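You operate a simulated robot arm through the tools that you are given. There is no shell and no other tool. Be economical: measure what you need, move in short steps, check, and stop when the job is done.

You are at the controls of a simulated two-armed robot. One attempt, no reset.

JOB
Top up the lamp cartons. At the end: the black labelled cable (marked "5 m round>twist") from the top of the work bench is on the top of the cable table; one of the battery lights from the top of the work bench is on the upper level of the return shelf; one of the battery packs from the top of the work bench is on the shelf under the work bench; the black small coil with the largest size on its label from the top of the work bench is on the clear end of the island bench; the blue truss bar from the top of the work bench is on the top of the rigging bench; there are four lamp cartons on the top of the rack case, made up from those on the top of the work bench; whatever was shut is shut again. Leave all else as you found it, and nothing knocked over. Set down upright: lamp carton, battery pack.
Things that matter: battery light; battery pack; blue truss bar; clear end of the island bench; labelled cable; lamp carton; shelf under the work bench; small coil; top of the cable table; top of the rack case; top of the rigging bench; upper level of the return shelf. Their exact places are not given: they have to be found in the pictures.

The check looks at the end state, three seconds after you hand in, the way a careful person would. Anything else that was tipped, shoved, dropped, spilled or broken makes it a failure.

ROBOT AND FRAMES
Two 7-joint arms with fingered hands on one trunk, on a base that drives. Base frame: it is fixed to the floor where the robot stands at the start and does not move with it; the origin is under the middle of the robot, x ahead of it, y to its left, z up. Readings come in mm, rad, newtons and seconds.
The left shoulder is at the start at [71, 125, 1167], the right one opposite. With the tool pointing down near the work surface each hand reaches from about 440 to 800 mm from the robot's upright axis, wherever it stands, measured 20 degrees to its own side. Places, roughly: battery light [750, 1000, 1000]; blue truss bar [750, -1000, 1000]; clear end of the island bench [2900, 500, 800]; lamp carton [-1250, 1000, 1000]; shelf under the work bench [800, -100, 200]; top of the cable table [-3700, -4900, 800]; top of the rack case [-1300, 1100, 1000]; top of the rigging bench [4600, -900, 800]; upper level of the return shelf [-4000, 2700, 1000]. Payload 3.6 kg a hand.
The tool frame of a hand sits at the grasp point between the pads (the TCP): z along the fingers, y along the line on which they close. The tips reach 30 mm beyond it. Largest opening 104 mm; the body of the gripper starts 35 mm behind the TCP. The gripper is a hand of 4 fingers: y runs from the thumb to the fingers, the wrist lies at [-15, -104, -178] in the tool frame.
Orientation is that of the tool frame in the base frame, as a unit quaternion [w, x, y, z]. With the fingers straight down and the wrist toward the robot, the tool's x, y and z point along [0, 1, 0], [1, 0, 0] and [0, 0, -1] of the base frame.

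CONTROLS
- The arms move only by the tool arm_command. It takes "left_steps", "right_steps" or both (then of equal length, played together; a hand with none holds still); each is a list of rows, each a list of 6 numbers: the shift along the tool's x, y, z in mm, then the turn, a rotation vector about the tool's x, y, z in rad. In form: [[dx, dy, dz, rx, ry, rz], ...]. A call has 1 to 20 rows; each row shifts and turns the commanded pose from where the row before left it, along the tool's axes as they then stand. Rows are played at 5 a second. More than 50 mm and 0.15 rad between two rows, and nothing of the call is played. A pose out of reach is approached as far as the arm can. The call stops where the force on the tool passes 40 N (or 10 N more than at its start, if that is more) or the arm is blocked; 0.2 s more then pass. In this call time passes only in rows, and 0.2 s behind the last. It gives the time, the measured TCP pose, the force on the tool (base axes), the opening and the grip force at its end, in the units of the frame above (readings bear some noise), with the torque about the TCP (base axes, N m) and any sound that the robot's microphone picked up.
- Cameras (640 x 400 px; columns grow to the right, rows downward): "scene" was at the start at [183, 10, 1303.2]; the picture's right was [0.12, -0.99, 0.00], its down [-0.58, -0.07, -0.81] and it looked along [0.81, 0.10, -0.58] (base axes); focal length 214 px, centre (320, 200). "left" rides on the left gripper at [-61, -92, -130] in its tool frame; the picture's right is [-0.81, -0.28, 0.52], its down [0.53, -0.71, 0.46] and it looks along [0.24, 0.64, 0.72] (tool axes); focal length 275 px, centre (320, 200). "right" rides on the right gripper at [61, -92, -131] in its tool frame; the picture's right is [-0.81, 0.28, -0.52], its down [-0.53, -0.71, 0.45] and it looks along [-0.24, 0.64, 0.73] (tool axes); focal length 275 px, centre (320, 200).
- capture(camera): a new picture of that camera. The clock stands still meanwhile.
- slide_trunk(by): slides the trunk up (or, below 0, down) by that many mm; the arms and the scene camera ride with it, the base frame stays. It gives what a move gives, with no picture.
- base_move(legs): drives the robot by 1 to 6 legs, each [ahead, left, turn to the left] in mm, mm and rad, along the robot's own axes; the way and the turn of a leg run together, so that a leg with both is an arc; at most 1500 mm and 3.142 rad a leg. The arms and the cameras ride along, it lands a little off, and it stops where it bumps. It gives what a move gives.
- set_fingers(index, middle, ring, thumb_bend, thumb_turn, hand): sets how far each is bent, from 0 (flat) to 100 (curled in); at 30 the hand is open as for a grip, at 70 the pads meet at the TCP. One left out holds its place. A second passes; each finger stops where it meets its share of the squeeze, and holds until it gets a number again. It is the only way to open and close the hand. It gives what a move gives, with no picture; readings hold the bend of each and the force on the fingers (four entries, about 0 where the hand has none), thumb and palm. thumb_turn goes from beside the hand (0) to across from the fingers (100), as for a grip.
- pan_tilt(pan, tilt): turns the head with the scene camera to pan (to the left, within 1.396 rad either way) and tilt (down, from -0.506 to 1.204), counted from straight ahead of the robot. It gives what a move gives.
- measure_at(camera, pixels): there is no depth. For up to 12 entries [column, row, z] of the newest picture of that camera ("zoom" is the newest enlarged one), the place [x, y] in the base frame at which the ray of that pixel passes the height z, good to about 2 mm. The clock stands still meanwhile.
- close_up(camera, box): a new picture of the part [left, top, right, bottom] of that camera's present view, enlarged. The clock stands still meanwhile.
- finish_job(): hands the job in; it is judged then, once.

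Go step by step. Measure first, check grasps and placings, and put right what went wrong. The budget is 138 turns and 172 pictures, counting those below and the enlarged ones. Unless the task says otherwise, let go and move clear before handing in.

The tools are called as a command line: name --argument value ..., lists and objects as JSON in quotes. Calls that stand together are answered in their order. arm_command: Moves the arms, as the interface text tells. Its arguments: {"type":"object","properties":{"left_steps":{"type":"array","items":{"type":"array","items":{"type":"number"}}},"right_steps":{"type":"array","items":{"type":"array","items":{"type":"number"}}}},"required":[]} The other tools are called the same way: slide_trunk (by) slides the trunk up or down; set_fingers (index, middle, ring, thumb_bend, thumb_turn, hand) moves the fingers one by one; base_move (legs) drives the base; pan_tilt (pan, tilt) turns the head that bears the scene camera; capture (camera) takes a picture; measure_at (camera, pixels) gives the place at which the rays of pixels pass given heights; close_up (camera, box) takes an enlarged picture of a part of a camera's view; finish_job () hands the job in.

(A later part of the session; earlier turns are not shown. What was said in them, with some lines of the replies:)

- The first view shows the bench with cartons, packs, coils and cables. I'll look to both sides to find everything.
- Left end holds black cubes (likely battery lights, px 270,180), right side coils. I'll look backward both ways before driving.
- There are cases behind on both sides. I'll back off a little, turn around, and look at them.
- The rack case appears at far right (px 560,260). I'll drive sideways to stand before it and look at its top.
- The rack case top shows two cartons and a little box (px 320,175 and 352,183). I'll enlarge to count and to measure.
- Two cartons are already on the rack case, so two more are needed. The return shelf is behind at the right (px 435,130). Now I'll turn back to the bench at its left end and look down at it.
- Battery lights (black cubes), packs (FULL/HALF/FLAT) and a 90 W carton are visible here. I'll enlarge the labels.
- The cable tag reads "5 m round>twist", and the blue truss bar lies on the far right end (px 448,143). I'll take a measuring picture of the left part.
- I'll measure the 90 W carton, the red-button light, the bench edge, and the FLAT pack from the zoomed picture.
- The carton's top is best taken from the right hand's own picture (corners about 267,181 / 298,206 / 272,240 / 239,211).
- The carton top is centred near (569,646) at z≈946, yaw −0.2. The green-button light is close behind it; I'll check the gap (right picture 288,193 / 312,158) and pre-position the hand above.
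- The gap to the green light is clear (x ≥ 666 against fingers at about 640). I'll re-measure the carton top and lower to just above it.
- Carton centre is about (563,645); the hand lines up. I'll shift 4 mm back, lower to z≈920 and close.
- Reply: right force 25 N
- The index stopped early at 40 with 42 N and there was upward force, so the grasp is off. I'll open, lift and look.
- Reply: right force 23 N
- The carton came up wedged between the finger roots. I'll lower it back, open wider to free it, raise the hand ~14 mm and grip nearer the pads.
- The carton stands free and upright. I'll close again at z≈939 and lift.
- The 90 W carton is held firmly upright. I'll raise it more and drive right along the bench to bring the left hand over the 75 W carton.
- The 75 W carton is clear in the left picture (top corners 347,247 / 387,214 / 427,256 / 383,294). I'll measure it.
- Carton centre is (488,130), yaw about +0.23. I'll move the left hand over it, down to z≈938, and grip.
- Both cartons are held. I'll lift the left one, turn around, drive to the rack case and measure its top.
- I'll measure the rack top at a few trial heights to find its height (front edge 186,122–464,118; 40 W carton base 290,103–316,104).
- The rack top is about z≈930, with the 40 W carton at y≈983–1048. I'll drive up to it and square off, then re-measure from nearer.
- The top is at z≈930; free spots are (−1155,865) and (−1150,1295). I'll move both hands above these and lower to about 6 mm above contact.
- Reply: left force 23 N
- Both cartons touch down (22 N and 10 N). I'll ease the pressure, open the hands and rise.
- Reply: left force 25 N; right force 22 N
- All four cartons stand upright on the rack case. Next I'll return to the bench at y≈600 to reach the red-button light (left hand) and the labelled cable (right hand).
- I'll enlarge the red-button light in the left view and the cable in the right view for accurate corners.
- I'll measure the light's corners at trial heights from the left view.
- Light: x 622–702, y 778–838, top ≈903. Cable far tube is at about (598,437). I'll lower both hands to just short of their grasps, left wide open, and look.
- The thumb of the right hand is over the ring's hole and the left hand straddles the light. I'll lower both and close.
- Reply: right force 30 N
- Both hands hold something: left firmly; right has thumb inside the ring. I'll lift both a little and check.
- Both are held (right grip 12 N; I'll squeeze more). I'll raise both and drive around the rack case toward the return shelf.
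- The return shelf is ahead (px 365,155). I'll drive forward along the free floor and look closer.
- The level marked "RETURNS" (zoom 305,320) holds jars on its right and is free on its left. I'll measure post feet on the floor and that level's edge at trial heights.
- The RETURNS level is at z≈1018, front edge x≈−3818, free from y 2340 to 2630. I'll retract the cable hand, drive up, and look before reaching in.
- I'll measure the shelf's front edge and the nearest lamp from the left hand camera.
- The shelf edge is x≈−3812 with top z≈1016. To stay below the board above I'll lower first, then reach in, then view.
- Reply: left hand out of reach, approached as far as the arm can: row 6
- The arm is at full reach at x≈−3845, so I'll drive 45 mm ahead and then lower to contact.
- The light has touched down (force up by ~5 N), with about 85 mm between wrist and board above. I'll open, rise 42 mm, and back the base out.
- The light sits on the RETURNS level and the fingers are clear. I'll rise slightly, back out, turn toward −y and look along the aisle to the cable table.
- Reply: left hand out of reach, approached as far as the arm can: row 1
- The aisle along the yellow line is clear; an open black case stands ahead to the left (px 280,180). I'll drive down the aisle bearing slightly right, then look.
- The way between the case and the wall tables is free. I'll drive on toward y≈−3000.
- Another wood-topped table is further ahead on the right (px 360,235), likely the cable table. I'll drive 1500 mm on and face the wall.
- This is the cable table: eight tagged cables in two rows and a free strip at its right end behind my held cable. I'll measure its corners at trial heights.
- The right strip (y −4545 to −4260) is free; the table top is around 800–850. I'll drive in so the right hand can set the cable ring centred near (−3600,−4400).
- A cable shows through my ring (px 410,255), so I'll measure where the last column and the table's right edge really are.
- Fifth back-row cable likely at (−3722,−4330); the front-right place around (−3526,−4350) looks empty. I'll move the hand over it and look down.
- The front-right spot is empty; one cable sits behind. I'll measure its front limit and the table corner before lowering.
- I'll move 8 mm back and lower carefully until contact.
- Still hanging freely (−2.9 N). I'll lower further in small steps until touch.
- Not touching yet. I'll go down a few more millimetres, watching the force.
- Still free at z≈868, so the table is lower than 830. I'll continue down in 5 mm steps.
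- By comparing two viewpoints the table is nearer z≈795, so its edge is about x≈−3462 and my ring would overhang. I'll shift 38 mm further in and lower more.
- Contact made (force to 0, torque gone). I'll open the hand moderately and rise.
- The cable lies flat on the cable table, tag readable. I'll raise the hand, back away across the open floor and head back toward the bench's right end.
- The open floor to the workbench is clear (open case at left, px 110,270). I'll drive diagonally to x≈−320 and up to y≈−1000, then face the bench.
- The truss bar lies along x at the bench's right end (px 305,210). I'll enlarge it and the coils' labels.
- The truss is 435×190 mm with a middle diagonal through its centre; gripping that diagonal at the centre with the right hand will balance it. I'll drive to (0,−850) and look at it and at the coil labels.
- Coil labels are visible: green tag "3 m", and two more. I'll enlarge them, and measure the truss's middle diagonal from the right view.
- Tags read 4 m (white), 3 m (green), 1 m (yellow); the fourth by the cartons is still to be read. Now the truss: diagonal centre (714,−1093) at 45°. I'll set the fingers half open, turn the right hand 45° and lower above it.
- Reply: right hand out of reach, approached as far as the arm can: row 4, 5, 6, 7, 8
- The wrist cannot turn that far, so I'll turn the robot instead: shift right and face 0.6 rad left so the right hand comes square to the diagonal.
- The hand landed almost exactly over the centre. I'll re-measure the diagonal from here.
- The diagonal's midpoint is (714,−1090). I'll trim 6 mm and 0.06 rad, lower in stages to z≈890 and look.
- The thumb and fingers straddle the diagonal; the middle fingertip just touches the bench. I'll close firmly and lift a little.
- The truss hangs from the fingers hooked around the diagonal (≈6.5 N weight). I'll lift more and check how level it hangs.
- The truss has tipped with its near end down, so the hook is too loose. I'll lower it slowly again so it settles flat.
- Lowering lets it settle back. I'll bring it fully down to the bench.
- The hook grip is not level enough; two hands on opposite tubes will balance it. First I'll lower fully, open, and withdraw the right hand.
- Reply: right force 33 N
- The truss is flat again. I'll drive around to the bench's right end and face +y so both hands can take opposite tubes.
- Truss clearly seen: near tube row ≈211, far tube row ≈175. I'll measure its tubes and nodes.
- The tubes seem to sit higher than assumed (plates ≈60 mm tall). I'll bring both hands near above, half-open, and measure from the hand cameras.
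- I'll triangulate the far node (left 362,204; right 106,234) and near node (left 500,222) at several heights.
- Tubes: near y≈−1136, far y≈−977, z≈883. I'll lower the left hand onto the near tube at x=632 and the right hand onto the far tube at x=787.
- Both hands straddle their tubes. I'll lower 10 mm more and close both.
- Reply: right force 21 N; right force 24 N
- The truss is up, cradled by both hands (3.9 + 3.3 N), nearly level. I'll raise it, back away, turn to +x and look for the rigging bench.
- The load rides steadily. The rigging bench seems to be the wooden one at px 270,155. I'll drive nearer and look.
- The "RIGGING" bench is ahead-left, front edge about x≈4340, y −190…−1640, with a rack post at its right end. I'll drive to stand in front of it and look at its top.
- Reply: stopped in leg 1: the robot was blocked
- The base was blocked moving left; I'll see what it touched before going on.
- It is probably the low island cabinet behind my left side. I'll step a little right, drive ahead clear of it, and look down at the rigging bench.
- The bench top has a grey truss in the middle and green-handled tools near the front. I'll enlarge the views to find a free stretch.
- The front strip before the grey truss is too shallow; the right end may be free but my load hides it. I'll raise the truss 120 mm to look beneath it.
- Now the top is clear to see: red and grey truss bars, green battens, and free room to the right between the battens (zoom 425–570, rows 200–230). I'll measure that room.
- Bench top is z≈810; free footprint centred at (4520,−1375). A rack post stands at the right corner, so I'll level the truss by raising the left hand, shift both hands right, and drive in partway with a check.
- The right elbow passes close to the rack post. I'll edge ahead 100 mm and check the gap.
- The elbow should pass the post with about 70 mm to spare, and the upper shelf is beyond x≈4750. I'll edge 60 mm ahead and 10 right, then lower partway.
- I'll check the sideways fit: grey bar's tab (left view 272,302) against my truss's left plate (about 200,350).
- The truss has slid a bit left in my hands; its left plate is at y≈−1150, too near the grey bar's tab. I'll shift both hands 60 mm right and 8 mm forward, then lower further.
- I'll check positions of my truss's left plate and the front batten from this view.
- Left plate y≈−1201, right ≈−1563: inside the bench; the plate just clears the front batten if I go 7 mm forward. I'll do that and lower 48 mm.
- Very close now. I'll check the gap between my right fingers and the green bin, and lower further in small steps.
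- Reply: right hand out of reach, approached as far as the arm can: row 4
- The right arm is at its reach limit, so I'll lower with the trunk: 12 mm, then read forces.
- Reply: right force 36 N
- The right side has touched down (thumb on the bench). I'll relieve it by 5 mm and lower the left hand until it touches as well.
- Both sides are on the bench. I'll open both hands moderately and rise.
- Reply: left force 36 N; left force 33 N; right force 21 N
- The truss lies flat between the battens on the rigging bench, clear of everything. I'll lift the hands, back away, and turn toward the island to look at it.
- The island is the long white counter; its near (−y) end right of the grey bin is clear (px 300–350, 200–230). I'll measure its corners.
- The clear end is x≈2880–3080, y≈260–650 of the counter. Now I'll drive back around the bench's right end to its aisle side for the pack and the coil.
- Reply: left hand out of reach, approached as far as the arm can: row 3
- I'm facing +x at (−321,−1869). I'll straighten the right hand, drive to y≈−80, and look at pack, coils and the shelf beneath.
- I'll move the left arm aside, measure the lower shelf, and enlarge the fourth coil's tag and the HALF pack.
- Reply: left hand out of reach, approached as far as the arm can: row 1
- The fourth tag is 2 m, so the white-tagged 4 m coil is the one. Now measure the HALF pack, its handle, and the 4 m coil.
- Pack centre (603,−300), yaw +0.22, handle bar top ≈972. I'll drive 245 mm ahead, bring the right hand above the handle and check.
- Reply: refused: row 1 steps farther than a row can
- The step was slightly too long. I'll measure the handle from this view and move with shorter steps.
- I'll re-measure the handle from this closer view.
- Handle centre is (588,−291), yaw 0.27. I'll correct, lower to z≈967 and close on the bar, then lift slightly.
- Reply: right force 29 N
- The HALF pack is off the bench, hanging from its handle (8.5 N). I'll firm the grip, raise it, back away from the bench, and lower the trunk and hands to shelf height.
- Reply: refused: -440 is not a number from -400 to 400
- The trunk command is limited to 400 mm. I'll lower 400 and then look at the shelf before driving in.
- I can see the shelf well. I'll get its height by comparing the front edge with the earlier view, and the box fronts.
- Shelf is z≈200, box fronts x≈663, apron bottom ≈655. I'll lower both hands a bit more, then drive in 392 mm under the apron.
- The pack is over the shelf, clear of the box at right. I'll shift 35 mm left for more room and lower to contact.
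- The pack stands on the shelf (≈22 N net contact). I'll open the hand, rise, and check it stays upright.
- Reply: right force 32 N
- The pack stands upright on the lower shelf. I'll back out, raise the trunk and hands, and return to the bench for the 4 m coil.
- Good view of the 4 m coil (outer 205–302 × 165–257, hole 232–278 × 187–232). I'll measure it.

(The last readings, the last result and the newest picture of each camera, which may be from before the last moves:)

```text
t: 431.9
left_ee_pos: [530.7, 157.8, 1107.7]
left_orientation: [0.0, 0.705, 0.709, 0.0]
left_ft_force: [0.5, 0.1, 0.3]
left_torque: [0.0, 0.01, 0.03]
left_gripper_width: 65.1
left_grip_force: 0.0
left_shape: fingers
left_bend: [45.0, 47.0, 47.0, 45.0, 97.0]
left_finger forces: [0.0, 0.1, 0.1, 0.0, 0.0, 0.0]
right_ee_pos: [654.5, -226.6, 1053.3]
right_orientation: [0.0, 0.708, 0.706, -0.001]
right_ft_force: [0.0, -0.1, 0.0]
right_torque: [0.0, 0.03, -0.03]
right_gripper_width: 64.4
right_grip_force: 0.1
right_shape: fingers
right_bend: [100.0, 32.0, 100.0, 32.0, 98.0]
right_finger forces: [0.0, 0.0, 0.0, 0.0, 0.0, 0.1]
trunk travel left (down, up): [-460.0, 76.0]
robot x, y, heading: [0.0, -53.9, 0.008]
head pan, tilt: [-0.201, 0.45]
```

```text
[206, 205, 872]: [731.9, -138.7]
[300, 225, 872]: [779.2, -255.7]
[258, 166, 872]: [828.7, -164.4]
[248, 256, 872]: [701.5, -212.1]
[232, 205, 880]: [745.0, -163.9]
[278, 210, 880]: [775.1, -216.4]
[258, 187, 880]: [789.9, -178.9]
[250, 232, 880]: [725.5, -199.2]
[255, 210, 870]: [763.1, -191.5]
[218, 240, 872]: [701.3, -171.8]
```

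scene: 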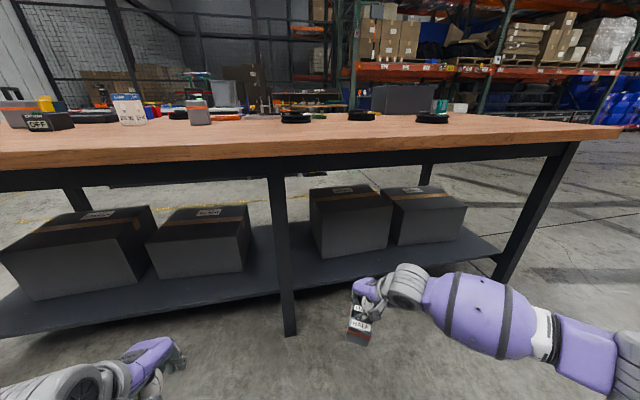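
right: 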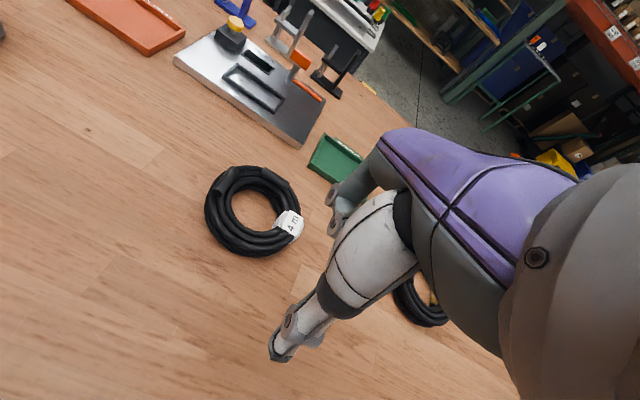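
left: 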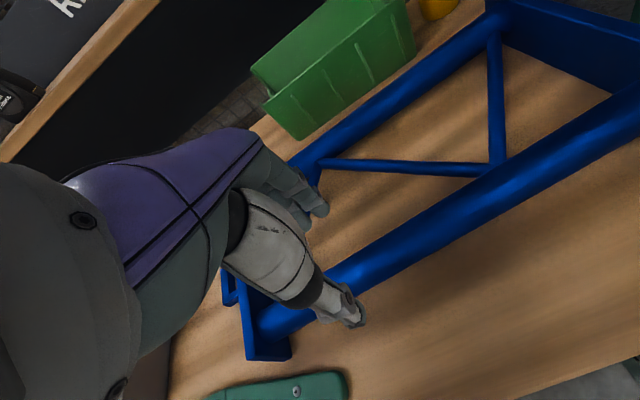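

Coil centre is (764,−192), hole ≈63 mm. I'll take its near band: middle finger into the hole, thumb outside, lowering to z≈892.

arm_command --right_steps '[[17.3, 30.2, 0, 0, 0, 0], [17.3, 30.2, 0, 0, 0, 0], [0, 0, 40, 0, 0, 0], [0, 0, 40, 0, 0, 0], [0, 0, 40, 0, 0, 0], [0, 0, 25, 0, 0, 0], [0, 0, 15, 0, 0, 0]]'

capture --camera "right"

```text
t: 433.6
left_ee_pos: [531.1, 156.3, 1107.2]
left_orientation: [0.0, 0.705, 0.709, 0.001]
left_ft_force: [-0.8, 0.7, -0.5]
left_torque: [0.0, -0.04, -0.04]
left_gripper_width: 65.3
left_grip_force: 0.1
left_shape: fingers
left_bend: [45.0, 47.0, 47.0, 45.0, 97.0]
left_finger forces: [0.0, 0.1, 0.0, 0.0, 0.1, 0.0]
right_ee_pos: [713.1, -192.7, 892.8]
right_orientation: [0.002, 0.707, 0.707, 0.0]
right_ft_force: [-0.3, 0.1, -0.1]
right_torque: [0.01, 0.01, -0.01]
right_gripper_width: 64.6
right_grip_force: 0.0
right_shape: fingers
right_bend: [100.0, 32.0, 100.0, 32.0, 98.0]
right_finger forces: [0.1, 0.0, 0.1, 0.0, 0.0, 0.1]
trunk travel left (down, up): [-460.0, 76.0]
robot x, y, heading: [-0.0, -54.3, 0.009]
head pan, tilt: [-0.201, 0.45]
```

```text
15 pictures are left
```

right: 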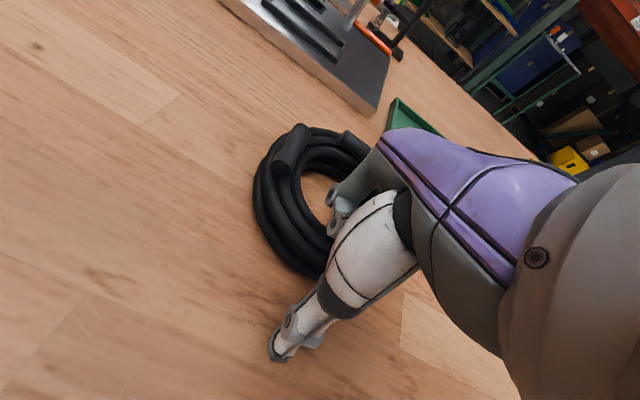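

The placement looks right. I'll close middle finger and thumb, then lift a little.

set_fingers --hand "right" --middle 85 --thumb_bend 80

arm_command --right_steps '[[0, 0, -15, 0, 0, 0], [0, 0, -25, 0, 0, 0], [0, 0, -30, 0, 0, 0]]'

capture --camera "right"

```text
t: 434.6
left_ee_pos: [529.6, 156.9, 1107.0]
left_orientation: [0.0, 0.705, 0.709, 0.0]
left_ft_force: [0.4, 0.9, 0.6]
left_torque: [-0.01, 0.04, -0.02]
left_gripper_width: 65.2
left_grip_force: 0.1
left_shape: fingers
left_bend: [45.0, 47.0, 47.0, 45.0, 97.0]
left_finger forces: [0.0, 0.1, 0.0, 0.0, 0.0, 0.1]
right_ee_pos: [712.7, -192.7, 891.5]
right_orientation: [0.0, 0.708, 0.707, -0.001]
right_ft_force: [0.0, 0.1, 1.1]
right_torque: [0.05, 0.04, 0.09]
right_gripper_width: 45.3
right_grip_force: 11.0
right_shape: fingers
right_bend: [100.0, 52.0, 100.0, 73.0, 95.0]
right_finger forces: [0.0, 10.8, 0.0, 0.0, 11.4, 0.1]
trunk travel left (down, up): [-460.0, 76.0]
robot x, y, heading: [0.0, -49.5, 0.009]
head pan, tilt: [-0.201, 0.45]
```

```text
t: 435.4
left_ee_pos: [530.5, 157.3, 1107.6]
left_orientation: [0.0, 0.705, 0.709, -0.001]
left_ft_force: [0.6, 0.9, 0.2]
left_torque: [0.0, -0.01, 0.02]
left_gripper_width: 65.0
left_grip_force: 0.1
left_shape: fingers
left_bend: [45.0, 47.0, 47.0, 45.0, 97.0]
left_finger forces: [0.0, 0.1, 0.0, 0.1, 0.1, 0.1]
right_ee_pos: [713.5, -192.5, 962.3]
right_orientation: [0.001, 0.708, 0.706, -0.001]
right_ft_force: [-0.4, -0.3, -4.4]
right_torque: [0.07, 0.15, -0.01]
right_gripper_width: 42.0
right_grip_force: 12.3
right_shape: fingers
right_bend: [100.0, 55.0, 100.0, 78.0, 94.0]
right_finger forces: [3.5, 13.4, 0.1, 0.1, 7.4, 0.0]
trunk travel left (down, up): [-460.0, 76.0]
robot x, y, heading: [2.1, -54.6, 0.007]
head pan, tilt: [-0.201, 0.45]
```

```text
14 pictures are left
```

right: 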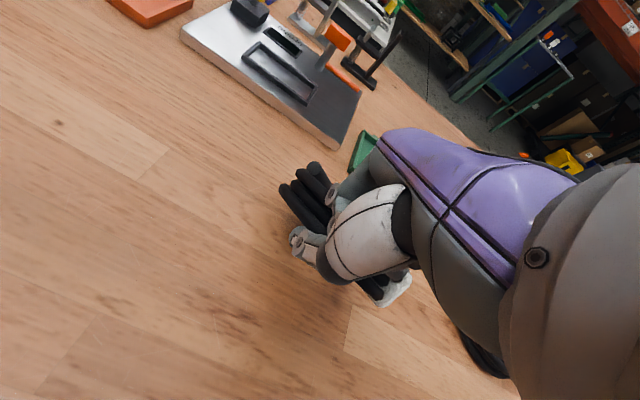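

The coil is up (4.4 N), hanging down from the pinch. I'll tighten, raise it, back off and drive around the right end toward the island's +x side.

set_fingers --hand "right" --middle 100 --thumb_bend 95

arm_command --right_steps '[[0, 0, -40, 0, 0, 0], [0, 0, -40, 0, 0, 0], [0, 0, -40, 0, 0, 0], [0, -30, -20, 0, 0, 0]]'

base_move --legs '[[-400, 0, 0], [0, -1000, 0], [0, -900, 0], [1500, 0, 0]]'

capture --camera "right"

```text
t: 436.4
left_ee_pos: [530.3, 156.6, 1107.3]
left_orientation: [-0.001, 0.705, 0.709, -0.001]
left_ft_force: [0.4, 0.5, 0.0]
left_torque: [-0.01, 0.04, 0.01]
left_gripper_width: 64.9
left_grip_force: 0.0
left_shape: fingers
left_bend: [45.0, 47.0, 47.0, 45.0, 97.0]
left_finger forces: [0.0, 0.1, 0.0, 0.1, 0.0, 0.0]
right_ee_pos: [712.9, -192.7, 961.9]
right_orientation: [-0.001, 0.707, 0.707, 0.0]
right_ft_force: [0.2, 0.5, -3.3]
right_torque: [0.05, 0.13, -0.04]
right_gripper_width: 37.9
right_grip_force: 22.8
right_shape: fingers
right_bend: [100.0, 56.0, 100.0, 84.0, 93.0]
right_finger forces: [12.6, 16.2, 0.0, 0.0, 17.2, 0.1]
trunk travel left (down, up): [-460.0, 76.0]
robot x, y, heading: [6.6, -46.9, 0.008]
head pan, tilt: [-0.201, 0.45]
```

```text
t: 437.4
left_ee_pos: [529.6, 155.8, 1108.9]
left_orientation: [-0.001, 0.705, 0.709, 0.0]
left_ft_force: [-0.1, -0.3, -0.1]
left_torque: [-0.01, -0.01, 0.02]
left_gripper_width: 65.1
left_grip_force: 0.0
left_shape: fingers
left_bend: [45.0, 47.0, 47.0, 45.0, 97.0]
left_finger forces: [0.0, 0.0, 0.1, 0.0, 0.1, 0.1]
right_ee_pos: [680.6, -190.5, 1103.8]
right_orientation: [0.001, 0.707, 0.707, 0.0]
right_ft_force: [-0.9, 0.6, -3.5]
right_torque: [0.07, 0.14, 0.0]
right_gripper_width: 37.8
right_grip_force: 23.5
right_shape: fingers
right_bend: [100.0, 56.0, 100.0, 84.0, 93.0]
right_finger forces: [13.1, 17.1, 0.0, 0.0, 16.8, 0.0]
trunk travel left (down, up): [-460.0, 76.0]
robot x, y, heading: [-0.4, -54.1, 0.004]
head pan, tilt: [-0.201, 0.45]
```

```text
t: 456.0
left_ee_pos: [1635.0, -1764.0, 1108.0]
left_orientation: [0.0, 0.711, 0.704, 0.0]
left_ft_force: [-0.8, 0.4, -0.8]
left_torque: [0.0, 0.0, -0.01]
left_gripper_width: 65.0
left_grip_force: 0.0
left_shape: fingers
left_bend: [45.0, 47.0, 47.0, 45.0, 97.0]
left_finger forces: [0.0, 0.0, 0.0, 0.0, 0.0, 0.0]
right_ee_pos: [1783.6, -2114.1, 1102.8]
right_orientation: [0.0, 0.713, 0.701, 0.0]
right_ft_force: [-0.2, 0.2, -4.4]
right_torque: [0.08, 0.11, 0.02]
right_gripper_width: 37.6
right_grip_force: 24.2
right_shape: fingers
right_bend: [100.0, 56.0, 100.0, 84.0, 93.0]
right_finger forces: [13.5, 18.0, 0.0, 0.1, 16.5, 0.0]
trunk travel left (down, up): [-460.0, 76.0]
robot x, y, heading: [1102.0, -1965.3, -0.009]
head pan, tilt: [-0.201, 0.45]
```

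```text
13 pictures are left
```

right: 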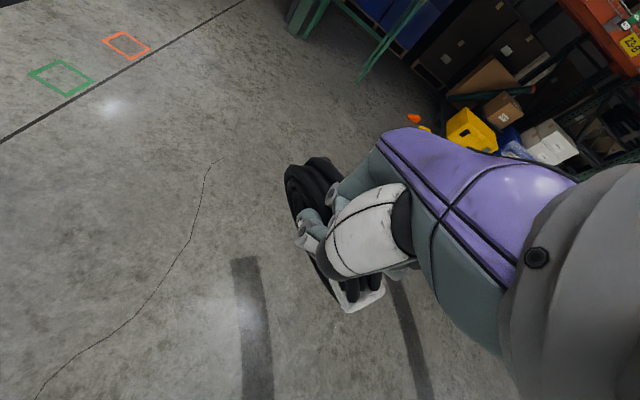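

The coil is secure. I'll continue to x≈3000, turn to +y, shift to x≈3600 and drive up beside the island.

base_move --legs '[[1450, 0, 0.009], [450, 0, 0], [0, 0, 1.57], [0, -600, 0], [1450, 0, 0], [800, 0, 0]]'

base_move --legs '[[0, 0, 1.57]]'

pan_tilt --pan 0.0 --tilt 0.65

capture --camera "scene"

```text
t: 483.0
left_ee_pos: [3278.6, 779.7, 1108.0]
left_orientation: [0.0, -0.022, 1.0, -0.001]
left_ft_force: [-0.8, 0.0, -0.9]
left_torque: [-0.02, 0.0, -0.01]
left_gripper_width: 65.1
left_grip_force: 0.1
left_shape: fingers
left_bend: [45.0, 47.0, 47.0, 45.0, 97.0]
left_finger forces: [0.0, 0.0, 0.0, 0.0, 0.1, 0.0]
right_ee_pos: [3619.6, 947.5, 1104.0]
right_orientation: [0.0, -0.018, 1.0, 0.0]
right_ft_force: [-0.4, 0.5, -3.4]
right_torque: [-0.14, 0.1, -0.01]
right_gripper_width: 37.6
right_grip_force: 17.0
right_shape: fingers
right_bend: [100.0, 56.0, 100.0, 85.0, 93.0]
right_finger forces: [0.7, 17.7, 0.0, 0.1, 15.7, 0.0]
trunk travel left (down, up): [-460.0, 76.0]
robot x, y, heading: [3510.0, 258.7, 1.615]
head pan, tilt: [-0.201, 0.45]
```

```text
t: 487.3
left_ee_pos: [2996.7, 18.2, 1109.2]
left_orientation: [0.002, 0.733, -0.681, 0.0]
left_ft_force: [0.0, -0.7, 0.1]
left_torque: [0.04, 0.0, 0.0]
left_gripper_width: 65.1
left_grip_force: 0.0
left_shape: fingers
left_bend: [45.0, 47.0, 47.0, 45.0, 97.0]
left_finger forces: [0.0, 0.1, 0.0, 0.0, 0.0, 0.1]
right_ee_pos: [2821.1, 355.5, 1103.4]
right_orientation: [-0.003, 0.73, -0.684, -0.001]
right_ft_force: [24.3, 13.3, -4.0]
right_torque: [0.94, -1.8, -0.83]
right_gripper_width: 39.4
right_grip_force: 65.6
right_shape: fingers
right_bend: [100.0, 66.0, 100.0, 83.0, 92.0]
right_finger forces: [40.8, 52.4, 15.2, 0.1, 23.6, 0.0]
trunk travel left (down, up): [-460.0, 76.0]
robot x, y, heading: [3507.2, 260.5, -3.065]
head pan, tilt: [-0.201, 0.45]
```

```text
t: 488.0
left_ee_pos: [2997.5, 16.5, 1109.5]
left_orientation: [0.001, 0.733, -0.681, 0.0]
left_ft_force: [0.6, -1.2, -0.5]
left_torque: [0.01, 0.02, 0.0]
left_gripper_width: 65.3
left_grip_force: 0.0
left_shape: fingers
left_bend: [45.0, 47.0, 47.0, 45.0, 97.0]
left_finger forces: [0.1, 0.1, 0.0, 0.0, 0.1, 0.0]
right_ee_pos: [2821.5, 355.3, 1103.8]
right_orientation: [-0.006, 0.729, -0.684, 0.0]
right_ft_force: [20.8, 8.5, 1.7]
right_torque: [0.65, -1.29, -0.61]
right_gripper_width: 39.7
right_grip_force: 53.6
right_shape: fingers
right_bend: [100.0, 65.0, 100.0, 83.0, 92.0]
right_finger forces: [34.5, 39.5, 10.6, 0.0, 22.9, 0.0]
trunk travel left (down, up): [-460.0, 76.0]
robot x, y, heading: [3506.2, 257.9, -3.068]
head pan, tilt: [0.0, 0.649]
```

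```text
12 pictures are left
```

scene: 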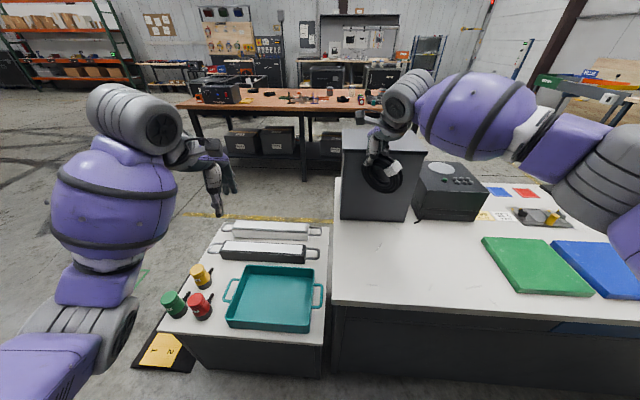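

The swinging coil is pressing against the grey bin (24 N). I'll back straight away at once and check the bin.

base_move --legs '[[-140, 0, 0]]'

capture --camera "scene"

```text
t: 489.3
left_ee_pos: [3133.5, 25.6, 1107.8]
left_orientation: [0.0, 0.732, -0.681, 0.0]
left_ft_force: [0.0, 0.8, -0.1]
left_torque: [-0.02, 0.02, -0.01]
left_gripper_width: 64.9
left_grip_force: 0.1
left_shape: fingers
left_bend: [45.0, 47.0, 47.0, 45.0, 97.0]
left_finger forces: [0.0, 0.0, 0.0, 0.1, 0.0, 0.0]
right_ee_pos: [2957.7, 363.9, 1102.8]
right_orientation: [-0.004, 0.73, -0.683, 0.0]
right_ft_force: [1.5, 0.9, -3.6]
right_torque: [-0.01, -0.06, 0.0]
right_gripper_width: 35.9
right_grip_force: 18.6
right_shape: fingers
right_bend: [100.0, 56.0, 100.0, 88.0, 92.0]
right_finger forces: [0.5, 18.3, 0.0, 0.0, 17.8, 0.0]
trunk travel left (down, up): [-460.0, 76.0]
robot x, y, heading: [3644.9, 267.3, -3.072]
head pan, tilt: [0.0, 0.649]
```

```text
11 pictures are left
```

scene: 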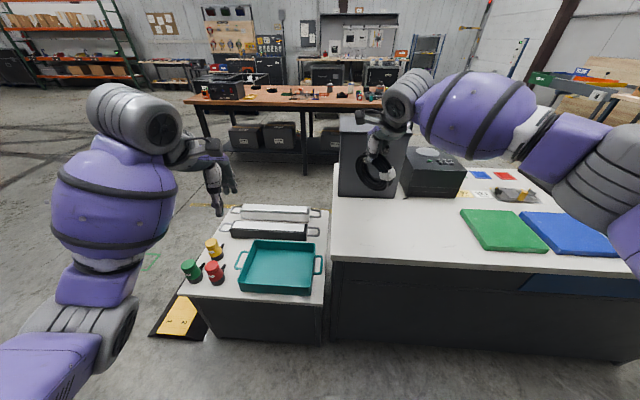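

Force is gone. I'll measure the bin's present front face against what I saw before (it stood left of x≈2847).

measure_at --camera "scene" --pixels '[[341, 195, 850], [402, 198, 850], [334, 262, 850], [461, 211, 850], [470, 239, 850], [350, 185, 850], [333, 170, 850], [541, 252, 850]]'

close_up --camera "scene" --box '[320, 100, 480, 220]'

```text
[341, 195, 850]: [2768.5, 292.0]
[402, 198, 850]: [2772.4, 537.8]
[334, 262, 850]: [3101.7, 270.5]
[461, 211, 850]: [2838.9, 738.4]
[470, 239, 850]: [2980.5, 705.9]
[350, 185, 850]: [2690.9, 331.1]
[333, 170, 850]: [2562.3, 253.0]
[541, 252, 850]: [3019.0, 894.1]
```

```text
3.33 times, centred on (400, 160) of scene
```

zoom: 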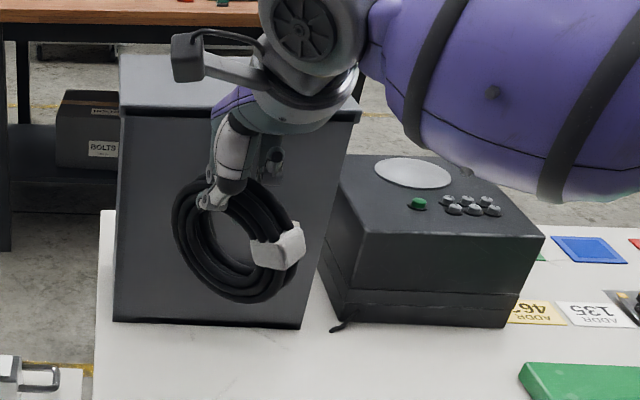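

The bin is still square to the counter (face x≈2770), so it stayed put. I'll move the coil to (2905,404), and lower it to just above the counter.

arm_command --right_steps '[[-21.7, 25.1, 0, 0, 0, 0], [-21.7, 25.1, 0, 0, 0, 0], [0, 0, 35, 0, 0, 0], [0, 0, 35, 0, 0, 0], [0, 0, 20, 0, 0, 0]]'

close_up --camera "scene" --box '[310, 120, 470, 240]'

```text
t: 490.5
left_ee_pos: [3133.7, 25.7, 1107.7]
left_orientation: [-0.001, 0.733, -0.68, 0.0]
left_ft_force: [-0.4, 0.1, 0.1]
left_torque: [0.04, 0.01, 0.0]
left_gripper_width: 65.2
left_grip_force: 0.0
left_shape: fingers
left_bend: [45.0, 47.0, 47.0, 45.0, 97.0]
left_finger forces: [0.0, 0.1, 0.0, 0.0, 0.0, 0.0]
right_ee_pos: [2904.8, 402.5, 1011.0]
right_orientation: [-0.004, 0.73, -0.683, 0.0]
right_ft_force: [-0.2, -0.4, -3.9]
right_torque: [-0.04, -0.12, 0.0]
right_gripper_width: 36.0
right_grip_force: 18.0
right_shape: fingers
right_bend: [100.0, 56.0, 100.0, 88.0, 92.0]
right_finger forces: [0.4, 18.2, 0.0, 0.0, 17.5, 0.1]
trunk travel left (down, up): [-460.0, 76.0]
robot x, y, heading: [3649.5, 268.8, -3.068]
head pan, tilt: [0.0, 0.649]
```

```text
3.33 times, centred on (390, 180) of scene
```

zoom: 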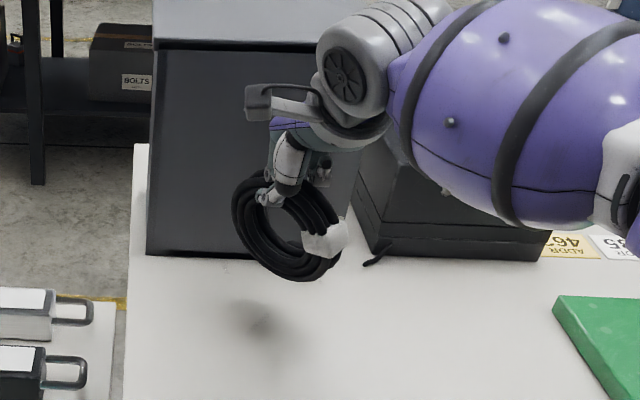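

The coil hangs a little above the counter (shadow at zoom 260,320). I'll lower in small steps and watch the force.

arm_command --right_steps '[[0, 0, 10, 0, 0, 0], [0, 0, 10, 0, 0, 0], [0, 0, 8, 0, 0, 0]]'

arm_command --right_steps '[[0, 0, 8, 0, 0, 0], [0, 0, 6, 0, 0, 0]]'

```text
t: 491.3
left_ee_pos: [3133.2, 25.8, 1107.4]
left_orientation: [-0.001, 0.733, -0.68, 0.001]
left_ft_force: [-0.6, -0.6, -0.9]
left_torque: [-0.01, 0.02, 0.0]
left_gripper_width: 65.0
left_grip_force: 0.0
left_shape: fingers
left_bend: [45.0, 47.0, 47.0, 45.0, 97.0]
left_finger forces: [0.0, 0.0, 0.1, 0.1, 0.1, 0.0]
right_ee_pos: [2905.5, 404.0, 982.9]
right_orientation: [-0.004, 0.73, -0.683, 0.0]
right_ft_force: [0.0, -1.4, -4.3]
right_torque: [-0.05, -0.1, -0.01]
right_gripper_width: 36.2
right_grip_force: 18.8
right_shape: fingers
right_bend: [100.0, 56.0, 100.0, 88.0, 92.0]
right_finger forces: [0.5, 18.0, 0.0, 0.0, 17.5, 0.0]
trunk travel left (down, up): [-460.0, 76.0]
robot x, y, heading: [3648.8, 267.9, -3.068]
head pan, tilt: [0.0, 0.649]
```

```text
t: 491.9
left_ee_pos: [3132.5, 25.8, 1108.1]
left_orientation: [-0.001, 0.733, -0.68, 0.0]
left_ft_force: [-0.2, 0.4, 0.7]
left_torque: [0.0, -0.01, 0.01]
left_gripper_width: 65.1
left_grip_force: 0.1
left_shape: fingers
left_bend: [45.0, 47.0, 47.0, 45.0, 97.0]
left_finger forces: [0.0, 0.1, 0.0, 0.0, 0.1, 0.0]
right_ee_pos: [2905.0, 404.4, 969.3]
right_orientation: [-0.005, 0.73, -0.683, 0.0]
right_ft_force: [-0.4, 0.4, -4.4]
right_torque: [-0.03, -0.09, -0.01]
right_gripper_width: 36.0
right_grip_force: 17.8
right_shape: fingers
right_bend: [100.0, 56.0, 100.0, 88.0, 92.0]
right_finger forces: [0.3, 18.1, 0.1, 0.0, 17.5, 0.1]
trunk travel left (down, up): [-460.0, 76.0]
robot x, y, heading: [3650.3, 268.0, -3.068]
head pan, tilt: [0.0, 0.649]
```

No contact yet at z≈969. I'll keep lowering with a slight backward drift so that the coil lays forward when it touches.

arm_command --right_steps '[[0, -2, 8, 0, 0, 0], [0, -2, 8, 0, 0, 0], [0, -3, 8, 0, 0, 0]]'

arm_command --right_steps '[[0, -5, 8, 0, 0, 0], [0, -5, 8, 0, 0, 0]]'

close_up --camera "scene" --box '[310, 120, 470, 240]'

```text
t: 492.7
left_ee_pos: [3135.6, 25.0, 1109.1]
left_orientation: [0.0, 0.733, -0.68, 0.0]
left_ft_force: [-0.7, 1.2, -0.6]
left_torque: [0.02, 0.03, 0.01]
left_gripper_width: 65.0
left_grip_force: 0.1
left_shape: fingers
left_bend: [45.0, 47.0, 47.0, 45.0, 97.0]
left_finger forces: [0.0, 0.0, 0.0, 0.0, 0.0, 0.0]
right_ee_pos: [2912.9, 405.2, 949.9]
right_orientation: [-0.002, 0.73, -0.683, -0.002]
right_ft_force: [3.6, -0.4, 9.7]
right_torque: [-0.04, 0.35, -0.01]
right_gripper_width: 36.0
right_grip_force: 18.2
right_shape: fingers
right_bend: [100.0, 56.0, 100.0, 88.0, 92.0]
right_finger forces: [0.0, 18.6, 0.0, 0.1, 18.1, 0.1]
trunk travel left (down, up): [-460.0, 76.0]
robot x, y, heading: [3645.2, 274.5, -3.073]
head pan, tilt: [0.0, 0.649]
```

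```text
t: 493.3
left_ee_pos: [3135.1, 25.7, 1107.9]
left_orientation: [0.0, 0.732, -0.681, 0.0]
left_ft_force: [-0.2, 0.5, 0.6]
left_torque: [0.01, -0.02, 0.01]
left_gripper_width: 64.9
left_grip_force: 0.0
left_shape: fingers
left_bend: [45.0, 47.0, 47.0, 45.0, 97.0]
left_finger forces: [0.0, 0.1, 0.1, 0.1, 0.0, 0.1]
right_ee_pos: [2916.7, 400.7, 947.9]
right_orientation: [0.01, 0.732, -0.682, -0.005]
right_ft_force: [5.6, -2.5, 25.5]
right_torque: [0.07, 0.65, 0.08]
right_gripper_width: 36.1
right_grip_force: 32.1
right_shape: fingers
right_bend: [100.0, 55.0, 100.0, 88.0, 92.0]
right_finger forces: [28.7, 18.0, 0.0, 0.0, 18.4, 0.0]
trunk travel left (down, up): [-460.0, 76.0]
robot x, y, heading: [3643.2, 269.6, -3.069]
head pan, tilt: [0.0, 0.649]
stopped in row 2 (right hand): the force on the tool passed its limit (the readings are from after the stop); the commanded pose is now the measured one
```

```text
3.33 times, centred on (390, 180) of scene
```

zoom: 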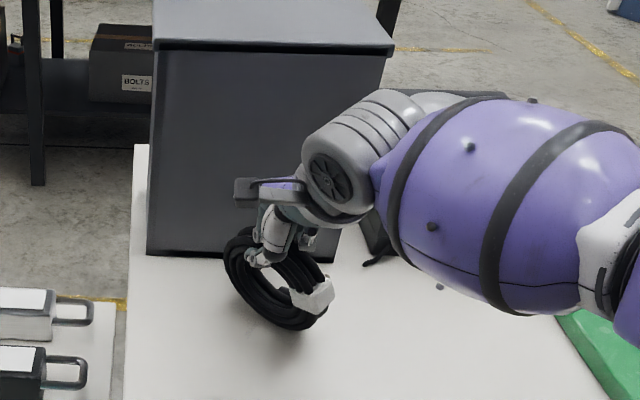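

Contact at z≈950. I'll see whether the coil's bottom is nearer or farther than the grip to decide the laying direction.

measure_at --camera "zoom" --pixels '[[290, 330, 845], [290, 330, 860], [262, 322, 845], [318, 325, 845], [230, 255, 940]]'

```text
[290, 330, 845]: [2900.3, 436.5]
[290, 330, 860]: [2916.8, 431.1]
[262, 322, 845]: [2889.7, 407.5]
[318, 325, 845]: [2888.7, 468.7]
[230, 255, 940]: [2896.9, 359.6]
```

The bottom is slightly farther out than the grip, as wanted. I'll draw the hand back and down along an arc so the coil lays down.

arm_command --right_steps '[[0, -14, -2, 0, 0, 0], [0, -14, 4, 0, 0, 0], [0, -14, 8, 0, 0, 0], [0, -12, 10, 0, 0, 0]]'

close_up --camera "scene" --box '[310, 120, 470, 240]'

```text
t: 494.3
left_ee_pos: [3138.7, 23.9, 1109.3]
left_orientation: [0.001, 0.734, -0.679, -0.002]
left_ft_force: [-0.3, -0.3, 0.5]
left_torque: [0.01, 0.01, -0.01]
left_gripper_width: 65.1
left_grip_force: 0.2
left_shape: fingers
left_bend: [45.0, 47.0, 47.0, 45.0, 97.0]
left_finger forces: [0.0, 0.0, 0.1, 0.0, 0.0, 0.0]
right_ee_pos: [2973.0, 401.5, 929.9]
right_orientation: [0.01, 0.733, -0.68, -0.005]
right_ft_force: [6.7, -15.8, 33.1]
right_torque: [0.07, 1.27, 0.52]
right_gripper_width: 37.7
right_grip_force: 29.8
right_shape: fingers
right_bend: [100.0, 52.0, 100.0, 88.0, 93.0]
right_finger forces: [35.9, 15.9, 0.0, 0.0, 8.2, 0.0]
trunk travel left (down, up): [-460.0, 76.0]
robot x, y, heading: [3642.7, 269.0, -3.063]
head pan, tilt: [0.0, 0.649]
```

```text
3.33 times, centred on (390, 180) of scene
```

zoom: 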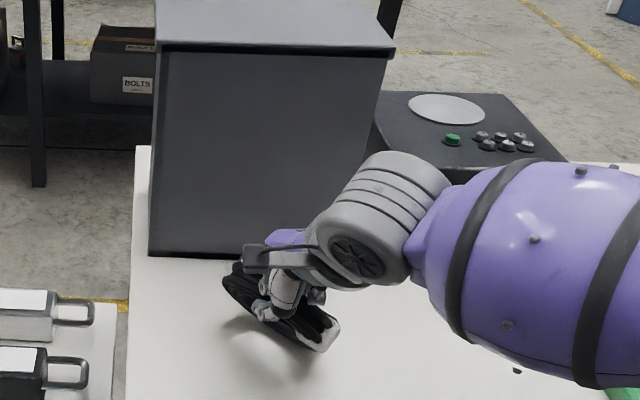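

The coil is now sloping ~35°, its far edge down. I'll continue the arc a bit, then release so it settles flat.

arm_command --right_steps '[[0, -8, 6, 0, 0, 0], [0, -6, 10, 0, 0, 0], [0, -4, 10, 0, 0, 0]]'

arm_command --right_steps '[[0, -3, 10, 0, 0, 0], [0, -2, 10, 0, 0, 0]]'

close_up --camera "scene" --box '[310, 140, 470, 260]'

```text
t: 494.8
left_ee_pos: [3134.6, 25.2, 1106.8]
left_orientation: [0.0, 0.733, -0.68, 0.001]
left_ft_force: [-0.9, -0.4, -0.4]
left_torque: [-0.02, -0.02, -0.02]
left_gripper_width: 65.2
left_grip_force: 0.1
left_shape: fingers
left_bend: [45.0, 47.0, 47.0, 45.0, 97.0]
left_finger forces: [0.0, 0.0, 0.1, 0.1, 0.0, 0.1]
right_ee_pos: [2974.9, 397.2, 925.3]
right_orientation: [0.019, 0.736, -0.677, -0.003]
right_ft_force: [5.6, -9.6, 19.4]
right_torque: [0.15, 0.69, 0.38]
right_gripper_width: 38.0
right_grip_force: 25.9
right_shape: fingers
right_bend: [100.0, 53.0, 100.0, 88.0, 93.0]
right_finger forces: [25.7, 16.8, 0.0, 0.1, 9.8, 0.1]
trunk travel left (down, up): [-460.0, 76.0]
robot x, y, heading: [3644.6, 268.6, -3.067]
head pan, tilt: [0.0, 0.649]
stopped in row 2 (right hand): the force on the tool passed its limit (the readings are from after the stop); the commanded pose is now the measured one
```

```text
t: 495.2
left_ee_pos: [3134.9, 23.6, 1107.1]
left_orientation: [-0.001, 0.733, -0.68, 0.001]
left_ft_force: [0.2, 1.0, -0.9]
left_torque: [-0.01, -0.06, 0.05]
left_gripper_width: 65.0
left_grip_force: 0.1
left_shape: fingers
left_bend: [45.0, 47.0, 47.0, 45.0, 97.0]
left_finger forces: [0.0, 0.0, 0.0, 0.0, 0.1, 0.0]
right_ee_pos: [2975.2, 390.5, 920.8]
right_orientation: [0.026, 0.74, -0.672, -0.004]
right_ft_force: [7.2, -9.6, 18.9]
right_torque: [0.44, 0.69, 0.23]
right_gripper_width: 37.7
right_grip_force: 27.8
right_shape: fingers
right_bend: [100.0, 53.0, 100.0, 87.0, 93.0]
right_finger forces: [22.8, 17.7, 6.5, 0.0, 9.5, 0.0]
trunk travel left (down, up): [-460.0, 76.0]
robot x, y, heading: [3644.1, 271.7, -3.06]
head pan, tilt: [0.0, 0.649]
stopped in row 2 (right hand): the force on the tool passed its limit (the readings are from after the stop); the commanded pose is now the measured one
```

```text
3.33 times, centred on (390, 200) of scene
```

zoom: 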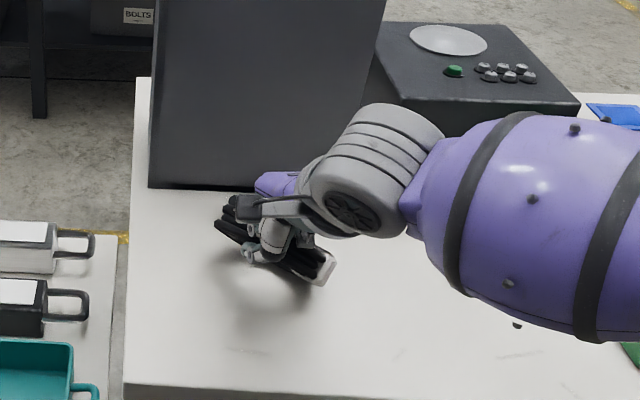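

The coil leans with its right side down, about 60 mm high. I'll open gently, letting it settle, then rise and check.

set_fingers --hand "right" --middle 44 --thumb_bend 40

arm_command --right_steps '[[0, 0, -15, 0, 0, 0], [0, 0, -25, 0, 0, 0], [0, 0, -35, 0, 0, 0], [0, 0, -35, 0, 0, 0]]'

close_up --camera "scene" --box '[310, 100, 510, 260]'

```text
t: 496.2
left_ee_pos: [3137.9, 22.8, 1109.0]
left_orientation: [0.0, 0.734, -0.679, -0.001]
left_ft_force: [0.4, 0.0, -0.1]
left_torque: [0.01, -0.04, 0.01]
left_gripper_width: 64.9
left_grip_force: 0.0
left_shape: fingers
left_bend: [45.0, 47.0, 47.0, 45.0, 97.0]
left_finger forces: [0.0, 0.0, 0.0, 0.0, 0.1, 0.0]
right_ee_pos: [2979.9, 392.0, 919.3]
right_orientation: [0.021, 0.739, -0.674, -0.006]
right_ft_force: [11.4, -15.1, 22.7]
right_torque: [-0.03, 0.57, 0.4]
right_gripper_width: 61.7
right_grip_force: 15.0
right_shape: fingers
right_bend: [100.0, 44.0, 100.0, 40.0, 97.0]
right_finger forces: [27.6, 0.1, 1.4, 0.0, 0.0, 0.0]
trunk travel left (down, up): [-460.0, 76.0]
robot x, y, heading: [3645.7, 268.1, -3.069]
head pan, tilt: [0.0, 0.649]
```

```text
t: 497.2
left_ee_pos: [3134.6, 25.2, 1106.7]
left_orientation: [-0.001, 0.733, -0.68, 0.0]
left_ft_force: [-0.3, 0.1, -0.7]
left_torque: [0.02, -0.01, 0.02]
left_gripper_width: 65.2
left_grip_force: 0.0
left_shape: fingers
left_bend: [45.0, 47.0, 47.0, 45.0, 97.0]
left_finger forces: [0.0, 0.1, 0.0, 0.0, 0.0, 0.1]
right_ee_pos: [2981.2, 397.6, 1027.9]
right_orientation: [0.019, 0.737, -0.675, -0.004]
right_ft_force: [0.2, 0.2, -0.3]
right_torque: [0.01, 0.0, -0.05]
right_gripper_width: 60.4
right_grip_force: 0.0
right_shape: fingers
right_bend: [100.0, 44.0, 100.0, 40.0, 97.0]
right_finger forces: [0.0, 0.0, 0.0, 0.0, 0.1, 0.0]
trunk travel left (down, up): [-460.0, 76.0]
robot x, y, heading: [3649.5, 268.9, -3.067]
head pan, tilt: [0.0, 0.649]
```

```text
2.50 times, centred on (410, 180) of scene
```

zoom: 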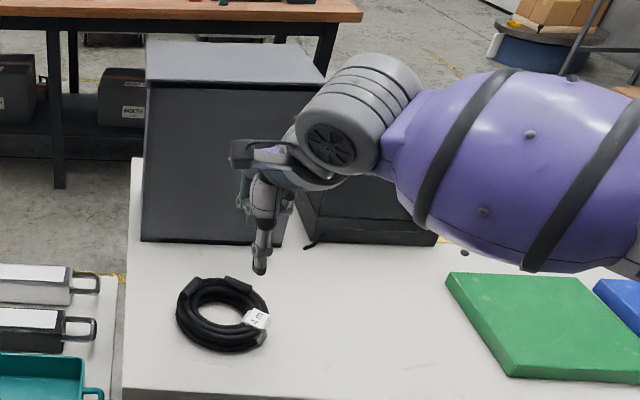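

The 4 m coil lies flat on the island's clear end, clear of the bin and printer. I'll raise the hand, back the robot away and take a last look.

arm_command --right_steps '[[0, 0, -40, 0, 0, 0], [0, 0, -40, 0, 0, 0]]'

base_move --legs '[[-200, 0, 0]]'

capture --camera "scene"

```text
t: 497.9
left_ee_pos: [3135.7, 23.7, 1107.8]
left_orientation: [-0.001, 0.732, -0.681, 0.001]
left_ft_force: [0.4, -0.8, -0.9]
left_torque: [-0.01, 0.01, 0.02]
left_gripper_width: 65.0
left_grip_force: 0.1
left_shape: fingers
left_bend: [45.0, 47.0, 47.0, 45.0, 97.0]
left_finger forces: [0.0, 0.0, 0.0, 0.0, 0.0, 0.0]
right_ee_pos: [2983.3, 399.9, 1107.4]
right_orientation: [0.019, 0.738, -0.675, -0.004]
right_ft_force: [-0.1, 0.3, -0.8]
right_torque: [-0.01, -0.01, 0.0]
right_gripper_width: 60.4
right_grip_force: 0.1
right_shape: fingers
right_bend: [100.0, 44.0, 100.0, 40.0, 97.0]
right_finger forces: [0.0, 0.0, 0.1, 0.1, 0.1, 0.1]
trunk travel left (down, up): [-460.0, 76.0]
robot x, y, heading: [3647.0, 270.3, -3.068]
head pan, tilt: [0.0, 0.649]
```

```text
t: 499.4
left_ee_pos: [3332.6, 40.5, 1107.9]
left_orientation: [0.0, 0.732, -0.681, 0.0]
left_ft_force: [-0.2, 0.2, 0.1]
left_torque: [0.03, 0.02, -0.01]
left_gripper_width: 64.9
left_grip_force: 0.1
left_shape: fingers
left_bend: [45.0, 47.0, 47.0, 45.0, 97.0]
left_finger forces: [0.0, 0.0, 0.0, 0.1, 0.1, 0.0]
right_ee_pos: [3182.2, 416.7, 1108.1]
right_orientation: [0.02, 0.737, -0.676, -0.004]
right_ft_force: [0.2, 0.4, 0.1]
right_torque: [-0.03, -0.02, 0.02]
right_gripper_width: 60.2
right_grip_force: 0.1
right_shape: fingers
right_bend: [100.0, 44.0, 100.0, 40.0, 97.0]
right_finger forces: [0.0, 0.0, 0.1, 0.0, 0.0, 0.0]
trunk travel left (down, up): [-460.0, 76.0]
robot x, y, heading: [3840.3, 284.8, -3.07]
head pan, tilt: [0.0, 0.649]
```

```text
4 pictures are left
```

scene: 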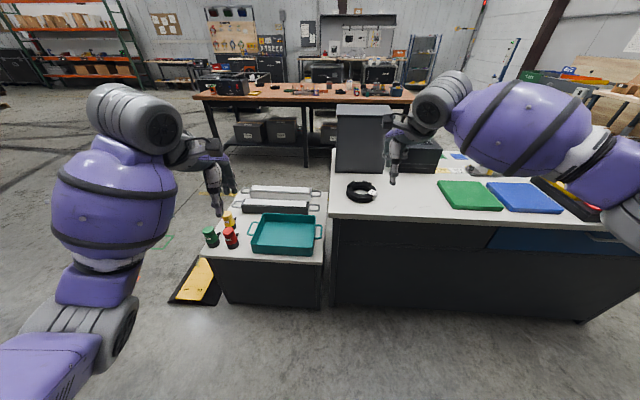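

The picture shows the coil flat on the clear end (px 360,190), everything around it standing, and both hands empty and clear. I'm handing in.

finish_job

```text
The job is handed in.
```

I've handed the job in with every requested move made; each item was in place in the last picture I took of it.

- **Lamp cartons:** I moved the 90 W and 75 W cartons from the work bench, so there are now four upright on the rack case.
- **Battery light:** the one with the red button is on the shelf level marked "RETURNS".
- **Labelled cable:** the "5 m round>twist" cable is flat in a free place on the cable table.
- **Blue truss bar:** it lies flat between the green battens at the right end of the rigging bench.
- **Battery pack:** the HALF pack stands upright on the shelf under the work bench.
- **Small coil:** the four tags read 1, 2, 3 and 4 m. The 4 m coil is flat on the clear end of the island bench.

I opened nothing, so nothing needed shutting again.

Two bumps could count against it:
- **Grey bin on the island:** the hanging coil pressed against it with about 24 N. It still stands square to the counter, but it may have shifted up to about 2 cm; I couldn't measure closer than that.
- **Base beside the island:** the base was stopped there once. It probably touched the low cabinet, which looked undisturbed afterwards.
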